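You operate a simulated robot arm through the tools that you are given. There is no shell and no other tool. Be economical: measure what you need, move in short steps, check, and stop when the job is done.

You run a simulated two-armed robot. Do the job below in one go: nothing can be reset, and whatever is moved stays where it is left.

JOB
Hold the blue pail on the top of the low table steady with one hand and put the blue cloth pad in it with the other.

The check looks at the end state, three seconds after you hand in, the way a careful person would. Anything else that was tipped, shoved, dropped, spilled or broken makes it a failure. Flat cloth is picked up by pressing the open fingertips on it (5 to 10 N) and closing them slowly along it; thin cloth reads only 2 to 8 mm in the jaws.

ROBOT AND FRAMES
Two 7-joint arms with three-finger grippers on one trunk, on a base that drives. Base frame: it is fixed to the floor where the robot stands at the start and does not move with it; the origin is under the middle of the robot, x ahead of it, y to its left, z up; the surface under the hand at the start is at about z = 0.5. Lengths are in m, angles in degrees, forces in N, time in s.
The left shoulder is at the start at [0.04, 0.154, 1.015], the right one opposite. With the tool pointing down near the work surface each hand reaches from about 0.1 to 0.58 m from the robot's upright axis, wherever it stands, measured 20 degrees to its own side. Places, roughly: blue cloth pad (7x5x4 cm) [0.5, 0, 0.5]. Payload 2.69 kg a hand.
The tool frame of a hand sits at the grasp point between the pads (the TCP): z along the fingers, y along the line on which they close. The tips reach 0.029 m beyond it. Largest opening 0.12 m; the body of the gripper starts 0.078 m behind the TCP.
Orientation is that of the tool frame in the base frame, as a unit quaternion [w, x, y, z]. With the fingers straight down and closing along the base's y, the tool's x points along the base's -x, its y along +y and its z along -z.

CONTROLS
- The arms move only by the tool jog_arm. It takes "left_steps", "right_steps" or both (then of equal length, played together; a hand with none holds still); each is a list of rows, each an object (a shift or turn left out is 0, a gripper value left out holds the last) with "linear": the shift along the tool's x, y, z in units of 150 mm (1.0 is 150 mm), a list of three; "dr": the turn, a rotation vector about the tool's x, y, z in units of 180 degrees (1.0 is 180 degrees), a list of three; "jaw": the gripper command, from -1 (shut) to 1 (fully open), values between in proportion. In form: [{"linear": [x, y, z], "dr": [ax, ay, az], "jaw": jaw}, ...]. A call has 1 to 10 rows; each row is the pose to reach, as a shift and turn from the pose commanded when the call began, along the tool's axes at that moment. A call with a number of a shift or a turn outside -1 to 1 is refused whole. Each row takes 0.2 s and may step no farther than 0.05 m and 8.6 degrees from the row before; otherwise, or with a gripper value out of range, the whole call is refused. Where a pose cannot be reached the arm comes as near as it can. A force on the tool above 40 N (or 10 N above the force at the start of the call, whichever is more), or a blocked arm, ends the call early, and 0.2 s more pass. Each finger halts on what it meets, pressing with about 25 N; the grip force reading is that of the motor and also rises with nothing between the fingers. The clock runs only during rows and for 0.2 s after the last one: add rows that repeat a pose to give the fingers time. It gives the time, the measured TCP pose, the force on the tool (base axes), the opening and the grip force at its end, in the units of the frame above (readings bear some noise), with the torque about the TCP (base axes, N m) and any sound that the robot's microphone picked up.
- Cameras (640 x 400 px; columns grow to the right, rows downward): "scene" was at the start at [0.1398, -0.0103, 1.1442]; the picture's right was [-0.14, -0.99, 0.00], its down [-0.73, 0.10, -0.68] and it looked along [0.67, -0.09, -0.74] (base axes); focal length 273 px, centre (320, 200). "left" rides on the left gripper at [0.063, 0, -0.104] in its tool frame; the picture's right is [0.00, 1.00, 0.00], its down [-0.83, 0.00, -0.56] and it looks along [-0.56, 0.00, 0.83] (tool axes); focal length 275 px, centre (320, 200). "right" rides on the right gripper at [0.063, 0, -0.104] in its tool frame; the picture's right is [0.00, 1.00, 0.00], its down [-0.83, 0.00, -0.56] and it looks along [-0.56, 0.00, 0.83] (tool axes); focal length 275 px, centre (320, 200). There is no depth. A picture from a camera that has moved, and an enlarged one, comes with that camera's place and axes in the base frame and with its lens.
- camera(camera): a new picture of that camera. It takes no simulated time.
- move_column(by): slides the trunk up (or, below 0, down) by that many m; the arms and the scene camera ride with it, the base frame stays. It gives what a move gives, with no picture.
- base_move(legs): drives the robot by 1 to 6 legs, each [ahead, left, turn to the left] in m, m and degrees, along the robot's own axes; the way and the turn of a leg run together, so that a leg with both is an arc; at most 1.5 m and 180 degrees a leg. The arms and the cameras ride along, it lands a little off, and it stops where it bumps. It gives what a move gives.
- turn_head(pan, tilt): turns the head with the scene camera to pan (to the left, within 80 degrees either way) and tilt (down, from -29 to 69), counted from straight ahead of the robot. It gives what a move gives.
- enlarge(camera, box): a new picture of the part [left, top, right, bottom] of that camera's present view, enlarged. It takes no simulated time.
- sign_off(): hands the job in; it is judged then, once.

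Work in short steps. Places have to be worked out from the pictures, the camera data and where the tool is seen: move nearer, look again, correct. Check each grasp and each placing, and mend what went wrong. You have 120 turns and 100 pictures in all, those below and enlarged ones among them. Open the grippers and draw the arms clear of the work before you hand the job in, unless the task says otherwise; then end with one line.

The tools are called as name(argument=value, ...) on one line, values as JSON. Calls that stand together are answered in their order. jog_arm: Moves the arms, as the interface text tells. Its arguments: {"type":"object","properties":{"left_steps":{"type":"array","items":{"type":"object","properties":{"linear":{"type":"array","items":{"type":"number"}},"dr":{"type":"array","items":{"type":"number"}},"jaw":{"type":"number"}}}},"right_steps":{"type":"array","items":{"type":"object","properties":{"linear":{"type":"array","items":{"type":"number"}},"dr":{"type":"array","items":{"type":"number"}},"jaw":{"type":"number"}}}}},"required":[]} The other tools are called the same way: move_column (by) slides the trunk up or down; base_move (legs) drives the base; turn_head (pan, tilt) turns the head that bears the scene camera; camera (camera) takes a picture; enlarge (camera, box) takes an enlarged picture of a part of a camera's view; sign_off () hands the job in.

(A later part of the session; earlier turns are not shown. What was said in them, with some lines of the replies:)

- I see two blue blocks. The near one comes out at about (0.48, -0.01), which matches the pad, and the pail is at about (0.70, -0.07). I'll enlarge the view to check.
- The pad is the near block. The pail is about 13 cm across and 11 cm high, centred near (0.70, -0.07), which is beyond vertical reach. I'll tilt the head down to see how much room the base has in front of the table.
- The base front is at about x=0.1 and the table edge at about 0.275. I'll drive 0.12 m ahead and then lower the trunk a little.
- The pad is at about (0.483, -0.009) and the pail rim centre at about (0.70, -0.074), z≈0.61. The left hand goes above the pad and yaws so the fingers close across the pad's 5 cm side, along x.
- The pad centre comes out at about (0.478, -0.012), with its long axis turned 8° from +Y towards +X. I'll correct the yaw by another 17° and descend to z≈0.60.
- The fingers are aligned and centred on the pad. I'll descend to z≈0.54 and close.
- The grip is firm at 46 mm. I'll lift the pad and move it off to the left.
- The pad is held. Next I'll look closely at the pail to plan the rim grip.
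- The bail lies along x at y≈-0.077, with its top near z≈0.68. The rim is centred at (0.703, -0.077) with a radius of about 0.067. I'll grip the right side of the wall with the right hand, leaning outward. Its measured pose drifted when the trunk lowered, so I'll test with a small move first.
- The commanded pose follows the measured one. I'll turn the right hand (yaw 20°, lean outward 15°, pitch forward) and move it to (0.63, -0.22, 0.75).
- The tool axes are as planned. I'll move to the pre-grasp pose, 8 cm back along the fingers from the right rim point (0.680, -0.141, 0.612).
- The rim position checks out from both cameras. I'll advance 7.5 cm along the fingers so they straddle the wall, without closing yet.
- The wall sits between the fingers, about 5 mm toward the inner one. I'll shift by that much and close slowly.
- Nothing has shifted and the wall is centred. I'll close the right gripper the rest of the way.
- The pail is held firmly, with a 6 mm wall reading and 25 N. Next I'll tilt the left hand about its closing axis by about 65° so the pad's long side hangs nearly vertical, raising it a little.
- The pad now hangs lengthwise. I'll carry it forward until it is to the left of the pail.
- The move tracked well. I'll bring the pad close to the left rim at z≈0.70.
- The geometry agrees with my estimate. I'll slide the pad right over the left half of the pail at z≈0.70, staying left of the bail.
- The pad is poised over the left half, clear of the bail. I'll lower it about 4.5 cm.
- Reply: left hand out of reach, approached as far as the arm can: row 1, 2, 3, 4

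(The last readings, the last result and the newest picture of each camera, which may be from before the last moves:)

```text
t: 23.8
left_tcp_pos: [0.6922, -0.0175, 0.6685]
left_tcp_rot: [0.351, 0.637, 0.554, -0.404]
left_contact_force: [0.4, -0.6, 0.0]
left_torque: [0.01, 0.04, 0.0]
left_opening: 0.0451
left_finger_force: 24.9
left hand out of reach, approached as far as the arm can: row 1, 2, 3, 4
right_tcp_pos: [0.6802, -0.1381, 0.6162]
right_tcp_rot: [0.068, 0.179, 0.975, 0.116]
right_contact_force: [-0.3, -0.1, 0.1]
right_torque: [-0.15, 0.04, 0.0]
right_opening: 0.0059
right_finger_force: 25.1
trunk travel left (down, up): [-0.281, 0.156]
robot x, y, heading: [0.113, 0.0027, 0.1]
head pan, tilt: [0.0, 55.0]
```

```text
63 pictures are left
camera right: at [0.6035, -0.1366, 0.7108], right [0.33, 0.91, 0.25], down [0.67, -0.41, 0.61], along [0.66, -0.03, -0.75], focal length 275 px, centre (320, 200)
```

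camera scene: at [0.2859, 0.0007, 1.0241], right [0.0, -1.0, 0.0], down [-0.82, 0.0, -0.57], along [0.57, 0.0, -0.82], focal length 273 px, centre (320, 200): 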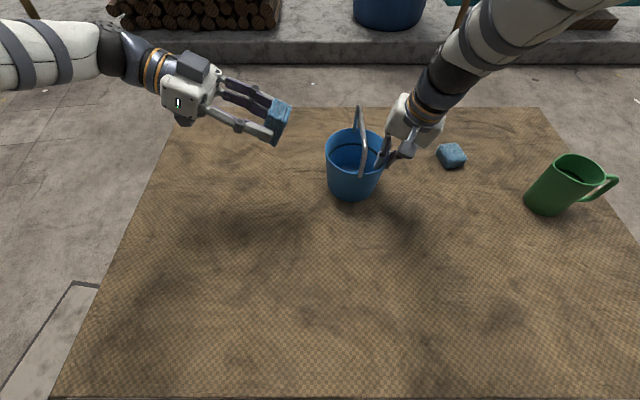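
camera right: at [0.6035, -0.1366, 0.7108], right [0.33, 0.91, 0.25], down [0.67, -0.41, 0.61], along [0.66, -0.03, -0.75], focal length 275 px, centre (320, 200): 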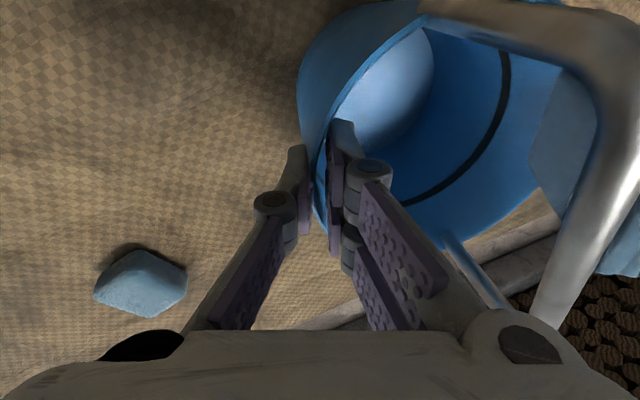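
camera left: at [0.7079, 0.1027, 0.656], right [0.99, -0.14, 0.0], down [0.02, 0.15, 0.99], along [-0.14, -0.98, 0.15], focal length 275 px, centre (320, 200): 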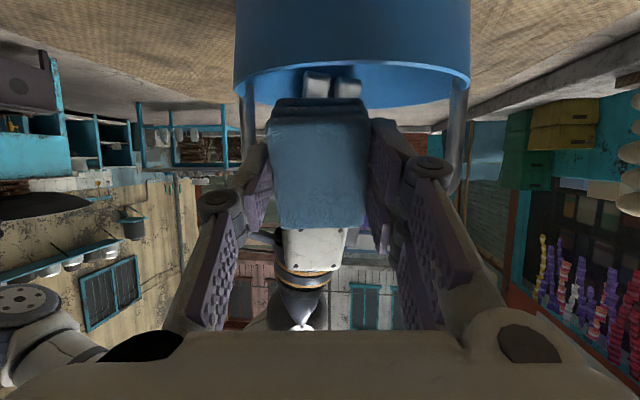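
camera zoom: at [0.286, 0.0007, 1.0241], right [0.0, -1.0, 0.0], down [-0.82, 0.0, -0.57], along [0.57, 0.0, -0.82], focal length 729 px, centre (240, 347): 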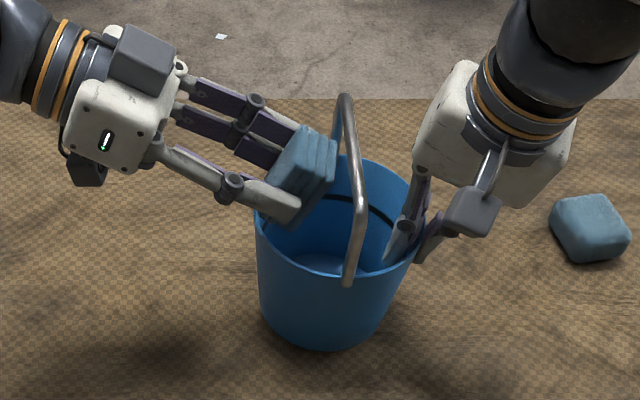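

The left arm is at its reach limit at (0.692, -0.018, 0.669), and the pad's left corner is still over the rim. I'll shift it slightly back in x, 8 mm right and 12 mm down.

jog_arm(left_steps=[{"linear": [0.025, -0.03, 0.045]}, {"linear": [0.045, -0.06, 0.09]}, {"linear": [0.045, -0.06, 0.09]}])

enlarge(camera="scene", box=[260, 70, 440, 220])

camera(camera="right")

```text
t: 24.6
left_tcp_pos: [0.6851, -0.0267, 0.6558]
left_tcp_rot: [0.351, 0.637, 0.554, -0.405]
left_contact_force: [0.3, 0.4, -0.5]
left_torque: [0.03, 0.01, 0.0]
left_opening: 0.045
left_finger_force: 25.1
left hand out of reach, approached as far as the arm can: row 2, 3
right_tcp_pos: [0.6804, -0.1366, 0.6151]
right_tcp_rot: [0.068, 0.179, 0.975, 0.116]
right_contact_force: [0.2, -1.5, 0.6]
right_torque: [-0.16, 0.04, -0.01]
right_opening: 0.0061
right_finger_force: 25.0
trunk travel left (down, up): [-0.281, 0.156]
robot x, y, heading: [0.1154, 0.0003, 0.1]
head pan, tilt: [0.0, 55.0]
```

```text
2.67 times, centred on (350, 145) of scene
camera zoom: at [0.286, 0.0007, 1.0241], right [0.0, -1.0, 0.0], down [-0.82, 0.0, -0.57], along [0.57, 0.0, -0.82], focal length 729 px, centre (240, 347)
```

zoom: 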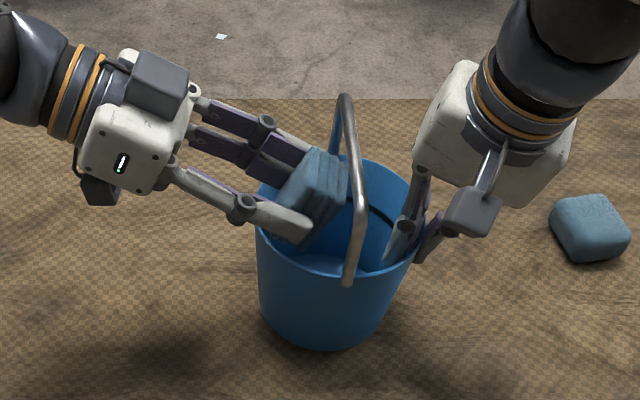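

```text
61 pictures are left
camera right: at [0.6035, -0.1366, 0.7108], right [0.33, 0.91, 0.25], down [0.67, -0.41, 0.61], along [0.66, -0.03, -0.75], focal length 275 px, centre (320, 200)
```

right: 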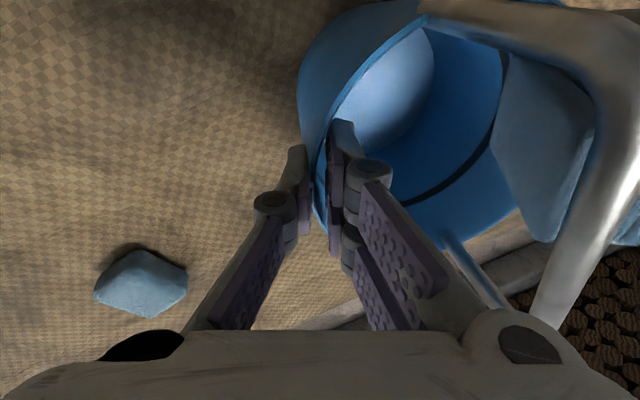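

The pad now enters the pail under the bail's arch. I'll move it about 1 cm further right and down, then check before releasing.

jog_arm(left_steps=[{"linear": [0.015, -0.02, 0.05]}, {"linear": [0.03, -0.03, 0.1]}, {"linear": [0.03, -0.03, 0.1]}])

enlarge(camera="scene", box=[260, 70, 440, 220])

camera(camera="left")

```text
t: 25.4
left_tcp_pos: [0.6811, -0.0369, 0.6448]
left_tcp_rot: [0.351, 0.638, 0.554, -0.405]
left_contact_force: [0.8, -3.0, -0.8]
left_torque: [-0.08, -0.05, 0.03]
left_opening: 0.0451
left_finger_force: 25.1
right_tcp_pos: [0.6791, -0.1374, 0.6162]
right_tcp_rot: [0.068, 0.179, 0.975, 0.115]
right_contact_force: [-2.7, 2.1, 0.3]
right_torque: [-0.12, 0.13, 0.18]
right_opening: 0.006
right_finger_force: 25.1
trunk travel left (down, up): [-0.281, 0.156]
robot x, y, heading: [0.1137, -0.0036, 0.1]
head pan, tilt: [0.0, 55.0]
```

```text
2.67 times, centred on (350, 145) of scene
camera zoom: at [0.2858, 0.0007, 1.0241], right [0.0, -1.0, 0.0], down [-0.82, 0.0, -0.57], along [0.57, 0.0, -0.82], focal length 729 px, centre (240, 347)
```

zoom: 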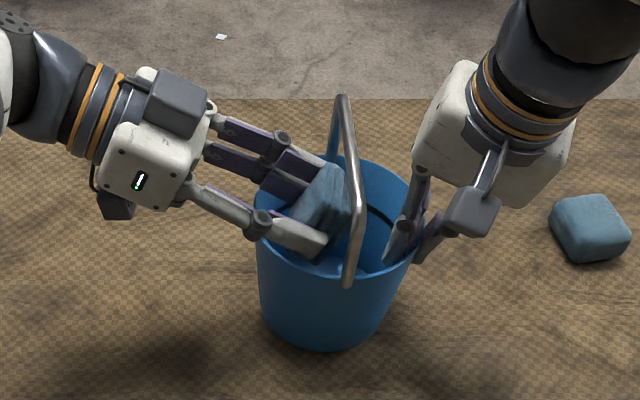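

```text
59 pictures are left
camera left: at [0.6965, 0.0828, 0.6319], right [0.99, -0.14, 0.0], down [0.02, 0.15, 0.99], along [-0.14, -0.98, 0.15], focal length 275 px, centre (320, 200)
```

left: 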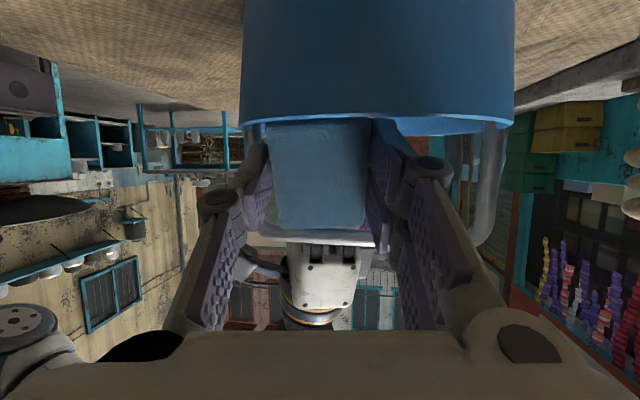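

The pad's lower half is now inside the pail, with only about 3 N of light contact. I'll open the left jaw a little to drop it.

jog_arm(left_steps=[{"jaw": -0.2}, {"jaw": -0.1}, {"jaw": 0.0}, {"jaw": 0.08}, {"jaw": 0.08}])

enlarge(camera="scene", box=[260, 70, 440, 220])

camera(camera="right")

```text
t: 26.6
left_tcp_pos: [0.6785, -0.0371, 0.6444]
left_tcp_rot: [0.351, 0.637, 0.554, -0.405]
left_contact_force: [-0.3, 0.2, 1.3]
left_torque: [0.0, -0.01, 0.0]
left_opening: 0.0647
left_finger_force: 0.1
right_tcp_pos: [0.6796, -0.1385, 0.6162]
right_tcp_rot: [0.068, 0.179, 0.975, 0.116]
right_contact_force: [0.5, -1.1, -0.1]
right_torque: [-0.2, 0.04, 0.02]
right_opening: 0.006
right_finger_force: 25.2
trunk travel left (down, up): [-0.281, 0.156]
robot x, y, heading: [0.1133, 0.0008, -0.1]
head pan, tilt: [0.0, 55.0]
```

```text
2.67 times, centred on (350, 145) of scene
camera zoom: at [0.2859, 0.0006, 1.0241], right [0.0, -1.0, 0.0], down [-0.82, 0.0, -0.57], along [0.57, 0.0, -0.82], focal length 729 px, centre (240, 347)
```

zoom: 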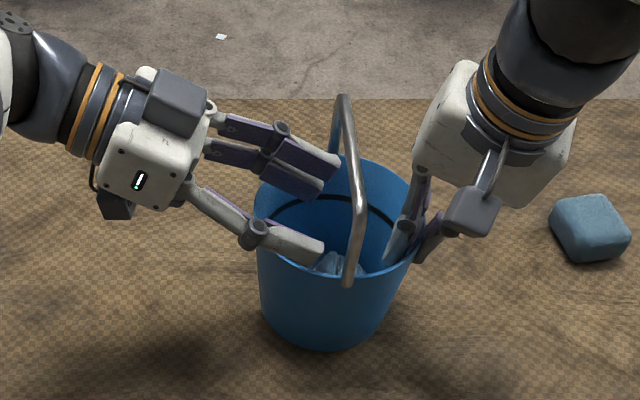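

```text
57 pictures are left
camera right: at [0.6035, -0.1366, 0.7109], right [0.33, 0.91, 0.25], down [0.67, -0.41, 0.61], along [0.66, -0.03, -0.75], focal length 275 px, centre (320, 200)
```

right: 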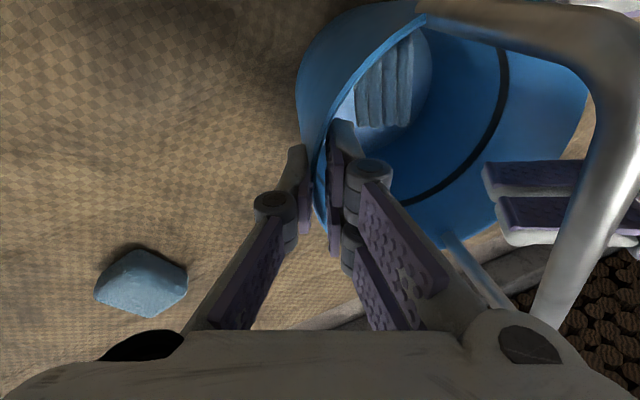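

The pad has dropped to the bottom of the pail. I'll withdraw the left hand straight back along its fingers.

jog_arm(left_steps=[{"linear": [-0.05, 0, -0.1]}, {"linear": [-0.1, 0, -0.3]}, {"linear": [-0.1, 0, -0.55]}, {"linear": [-0.1, -0.1, -0.8]}, {"linear": [-0.1, -0.2, -1]}, {"linear": [-0.1, -0.4, -1]}])

camera(camera="scene")

```text
t: 28.0
left_tcp_pos: [0.695, 0.0998, 0.7172]
left_tcp_rot: [0.351, 0.638, 0.553, -0.406]
left_contact_force: [0.1, -0.2, 0.3]
left_torque: [0.01, 0.0, 0.02]
left_opening: 0.0646
left_finger_force: 0.0
left hand out of reach, approached as far as the arm can: row 1, 2, 3, 4, 5, 6
right_tcp_pos: [0.6788, -0.1372, 0.616]
right_tcp_rot: [0.068, 0.179, 0.974, 0.117]
right_contact_force: [-0.3, 0.0, 0.1]
right_torque: [-0.13, 0.13, 0.02]
right_opening: 0.0061
right_finger_force: 25.0
trunk travel left (down, up): [-0.281, 0.156]
robot x, y, heading: [0.1174, -0.0017, -0.1]
head pan, tilt: [0.0, 55.0]
```

```text
56 pictures are left
camera scene: at [0.2858, 0.0007, 1.0242], right [0.0, -1.0, 0.0], down [-0.82, 0.0, -0.57], along [0.57, 0.0, -0.82], focal length 273 px, centre (320, 200)
```

scene: 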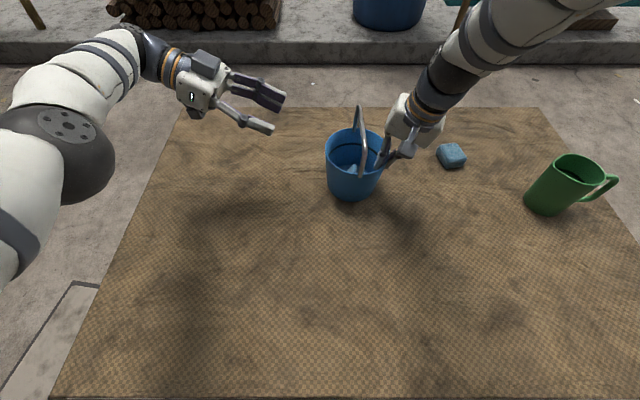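

The left hand is clear. I'll pull it further back and open the right gripper gently at the same time.

jog_arm(left_steps=[{"linear": [0, -0.25, -0.05]}, {"linear": [0, -0.5, -0.1]}, {"linear": [0, -0.75, -0.15]}, {"linear": [0, -0.95, -0.2]}, {"linear": [0, -0.95, -0.2]}], right_steps=[{"jaw": -0.8}, {"jaw": -0.6}, {"jaw": -0.4}, {"jaw": -0.2}, {"jaw": -0.1}])

camera(camera="right")

```text
t: 29.2
left_tcp_pos: [0.6785, 0.1717, 0.7085]
left_tcp_rot: [0.351, 0.637, 0.554, -0.405]
left_contact_force: [0.0, -0.7, -1.5]
left_torque: [0.04, 0.0, 0.04]
left_opening: 0.0648
left_finger_force: 0.0
left hand out of reach, approached as far as the arm can: row 1, 2, 3, 4, 5
right_tcp_pos: [0.6793, -0.1377, 0.6152]
right_tcp_rot: [0.068, 0.179, 0.975, 0.117]
right_contact_force: [0.7, 0.0, -0.9]
right_torque: [0.02, 0.0, -0.02]
right_opening: 0.0541
right_finger_force: 0.1
trunk travel left (down, up): [-0.281, 0.156]
robot x, y, heading: [0.1111, -0.0006, 0.1]
head pan, tilt: [0.0, 55.0]
```

```text
55 pictures are left
camera right: at [0.6034, -0.1366, 0.7109], right [0.33, 0.91, 0.25], down [0.67, -0.41, 0.61], along [0.66, -0.03, -0.75], focal length 275 px, centre (320, 200)
```

right: 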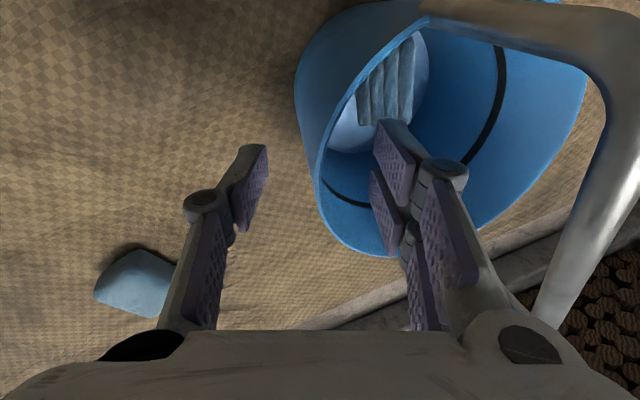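

The right fingers have released the wall and the pail hasn't moved. I'll withdraw the right hand straight back along its fingers.

jog_arm(right_steps=[{"linear": [0, 0, -0.15]}, {"linear": [0, 0, -0.35]}, {"linear": [0, 0, -0.6]}, {"linear": [0, -0.15, -0.8]}, {"linear": [0, -0.4, -0.9]}, {"linear": [0.1, -0.6, -0.9]}, {"linear": [0.1, -0.6, -0.9]}])

camera(camera="scene")

enlarge(camera="scene", box=[300, 80, 420, 220])

```text
t: 30.8
left_tcp_pos: [0.6791, 0.1704, 0.7079]
left_tcp_rot: [0.351, 0.638, 0.554, -0.405]
left_contact_force: [-0.4, -0.2, -0.2]
left_torque: [0.01, 0.01, -0.02]
left_opening: 0.0647
left_finger_force: 0.0
right_tcp_pos: [0.6103, -0.2438, 0.7226]
right_tcp_rot: [0.069, 0.179, 0.974, 0.116]
right_contact_force: [0.8, 0.7, 0.7]
right_torque: [-0.01, 0.0, -0.01]
right_opening: 0.0538
right_finger_force: 0.0
trunk travel left (down, up): [-0.281, 0.156]
robot x, y, heading: [0.1172, 0.0023, 0.2]
head pan, tilt: [0.0, 55.0]
```

```text
54 pictures are left
camera scene: at [0.2858, 0.0007, 1.0242], right [0.0, -1.0, 0.0], down [-0.82, 0.0, -0.57], along [0.57, 0.0, -0.82], focal length 273 px, centre (320, 200)
```

scene: 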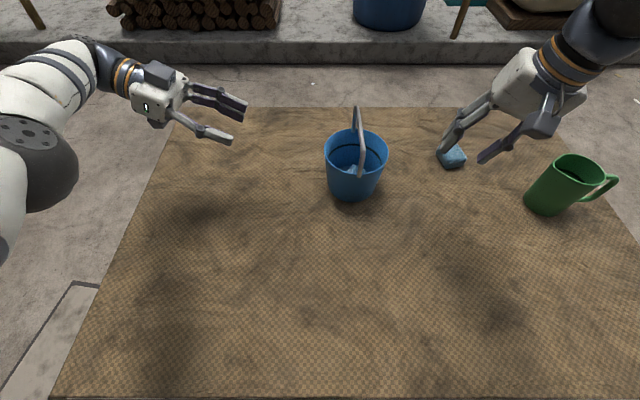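

```text
2.86 times, centred on (360, 150) of scene
camera zoom: at [0.2858, 0.0007, 1.0242], right [0.0, -1.0, 0.0], down [-0.82, 0.0, -0.57], along [0.57, 0.0, -0.82], focal length 781 px, centre (206, 343)
```

zoom: 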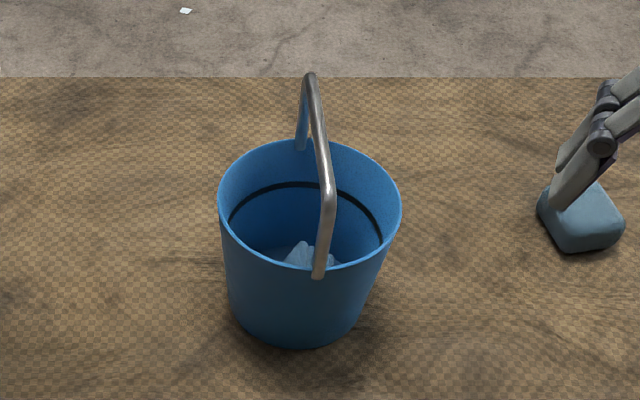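

The pail is upright where it was, the pad is inside, and nothing else has been disturbed. I'll open both grippers fully and raise the hands a little.

jog_arm(left_steps=[{"linear": [-0.15, 0, -0.1], "jaw": 0.5}, {"linear": [-0.3, 0, -0.2], "jaw": 1}, {"linear": [-0.3, 0, -0.2], "jaw": 1}], right_steps=[{"linear": [0, 0, -0.2], "jaw": 0.3}, {"linear": [0, 0, -0.4], "jaw": 1}, {"linear": [0, 0, -0.4], "jaw": 1}])

camera(camera="scene")

```text
t: 31.6
left_tcp_pos: [0.6824, 0.1853, 0.7555]
left_tcp_rot: [0.351, 0.637, 0.554, -0.405]
left_contact_force: [-0.9, -0.7, -0.6]
left_torque: [0.0, -0.02, 0.0]
left_opening: 0.12
left_finger_force: 0.1
right_tcp_pos: [0.6005, -0.2561, 0.7797]
right_tcp_rot: [0.068, 0.179, 0.975, 0.116]
right_contact_force: [-0.5, 0.1, 0.0]
right_torque: [0.0, 0.0, 0.01]
right_opening: 0.1201
right_finger_force: 0.0
trunk travel left (down, up): [-0.281, 0.156]
robot x, y, heading: [0.1139, -0.0007, 0.3]
head pan, tilt: [0.0, 55.0]
```

```text
52 pictures are left
camera scene: at [0.2855, 0.0025, 1.0238], right [0.03, -1.0, 0.0], down [-0.82, -0.02, -0.57], along [0.57, 0.01, -0.82], focal length 273 px, centre (320, 200)
```

scene: 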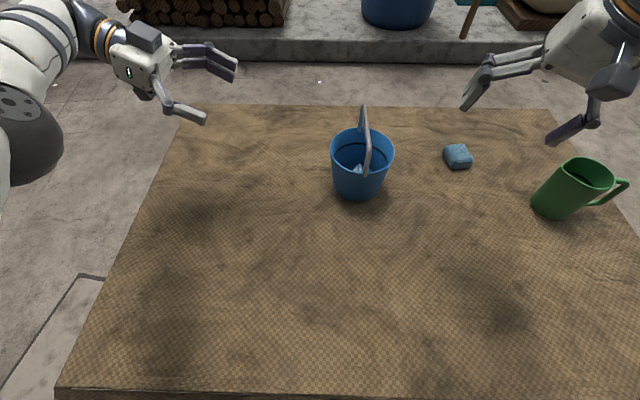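

Both hands are open and clear, the pad is in the upright pail, and the other objects are undisturbed. I'm handing in the job.

sign_off()

```text
The job is handed in.
```

The blue cloth pad is in the blue pail: the right hand held the rim steady while the left hand dropped the pad in, and nothing else was moved.
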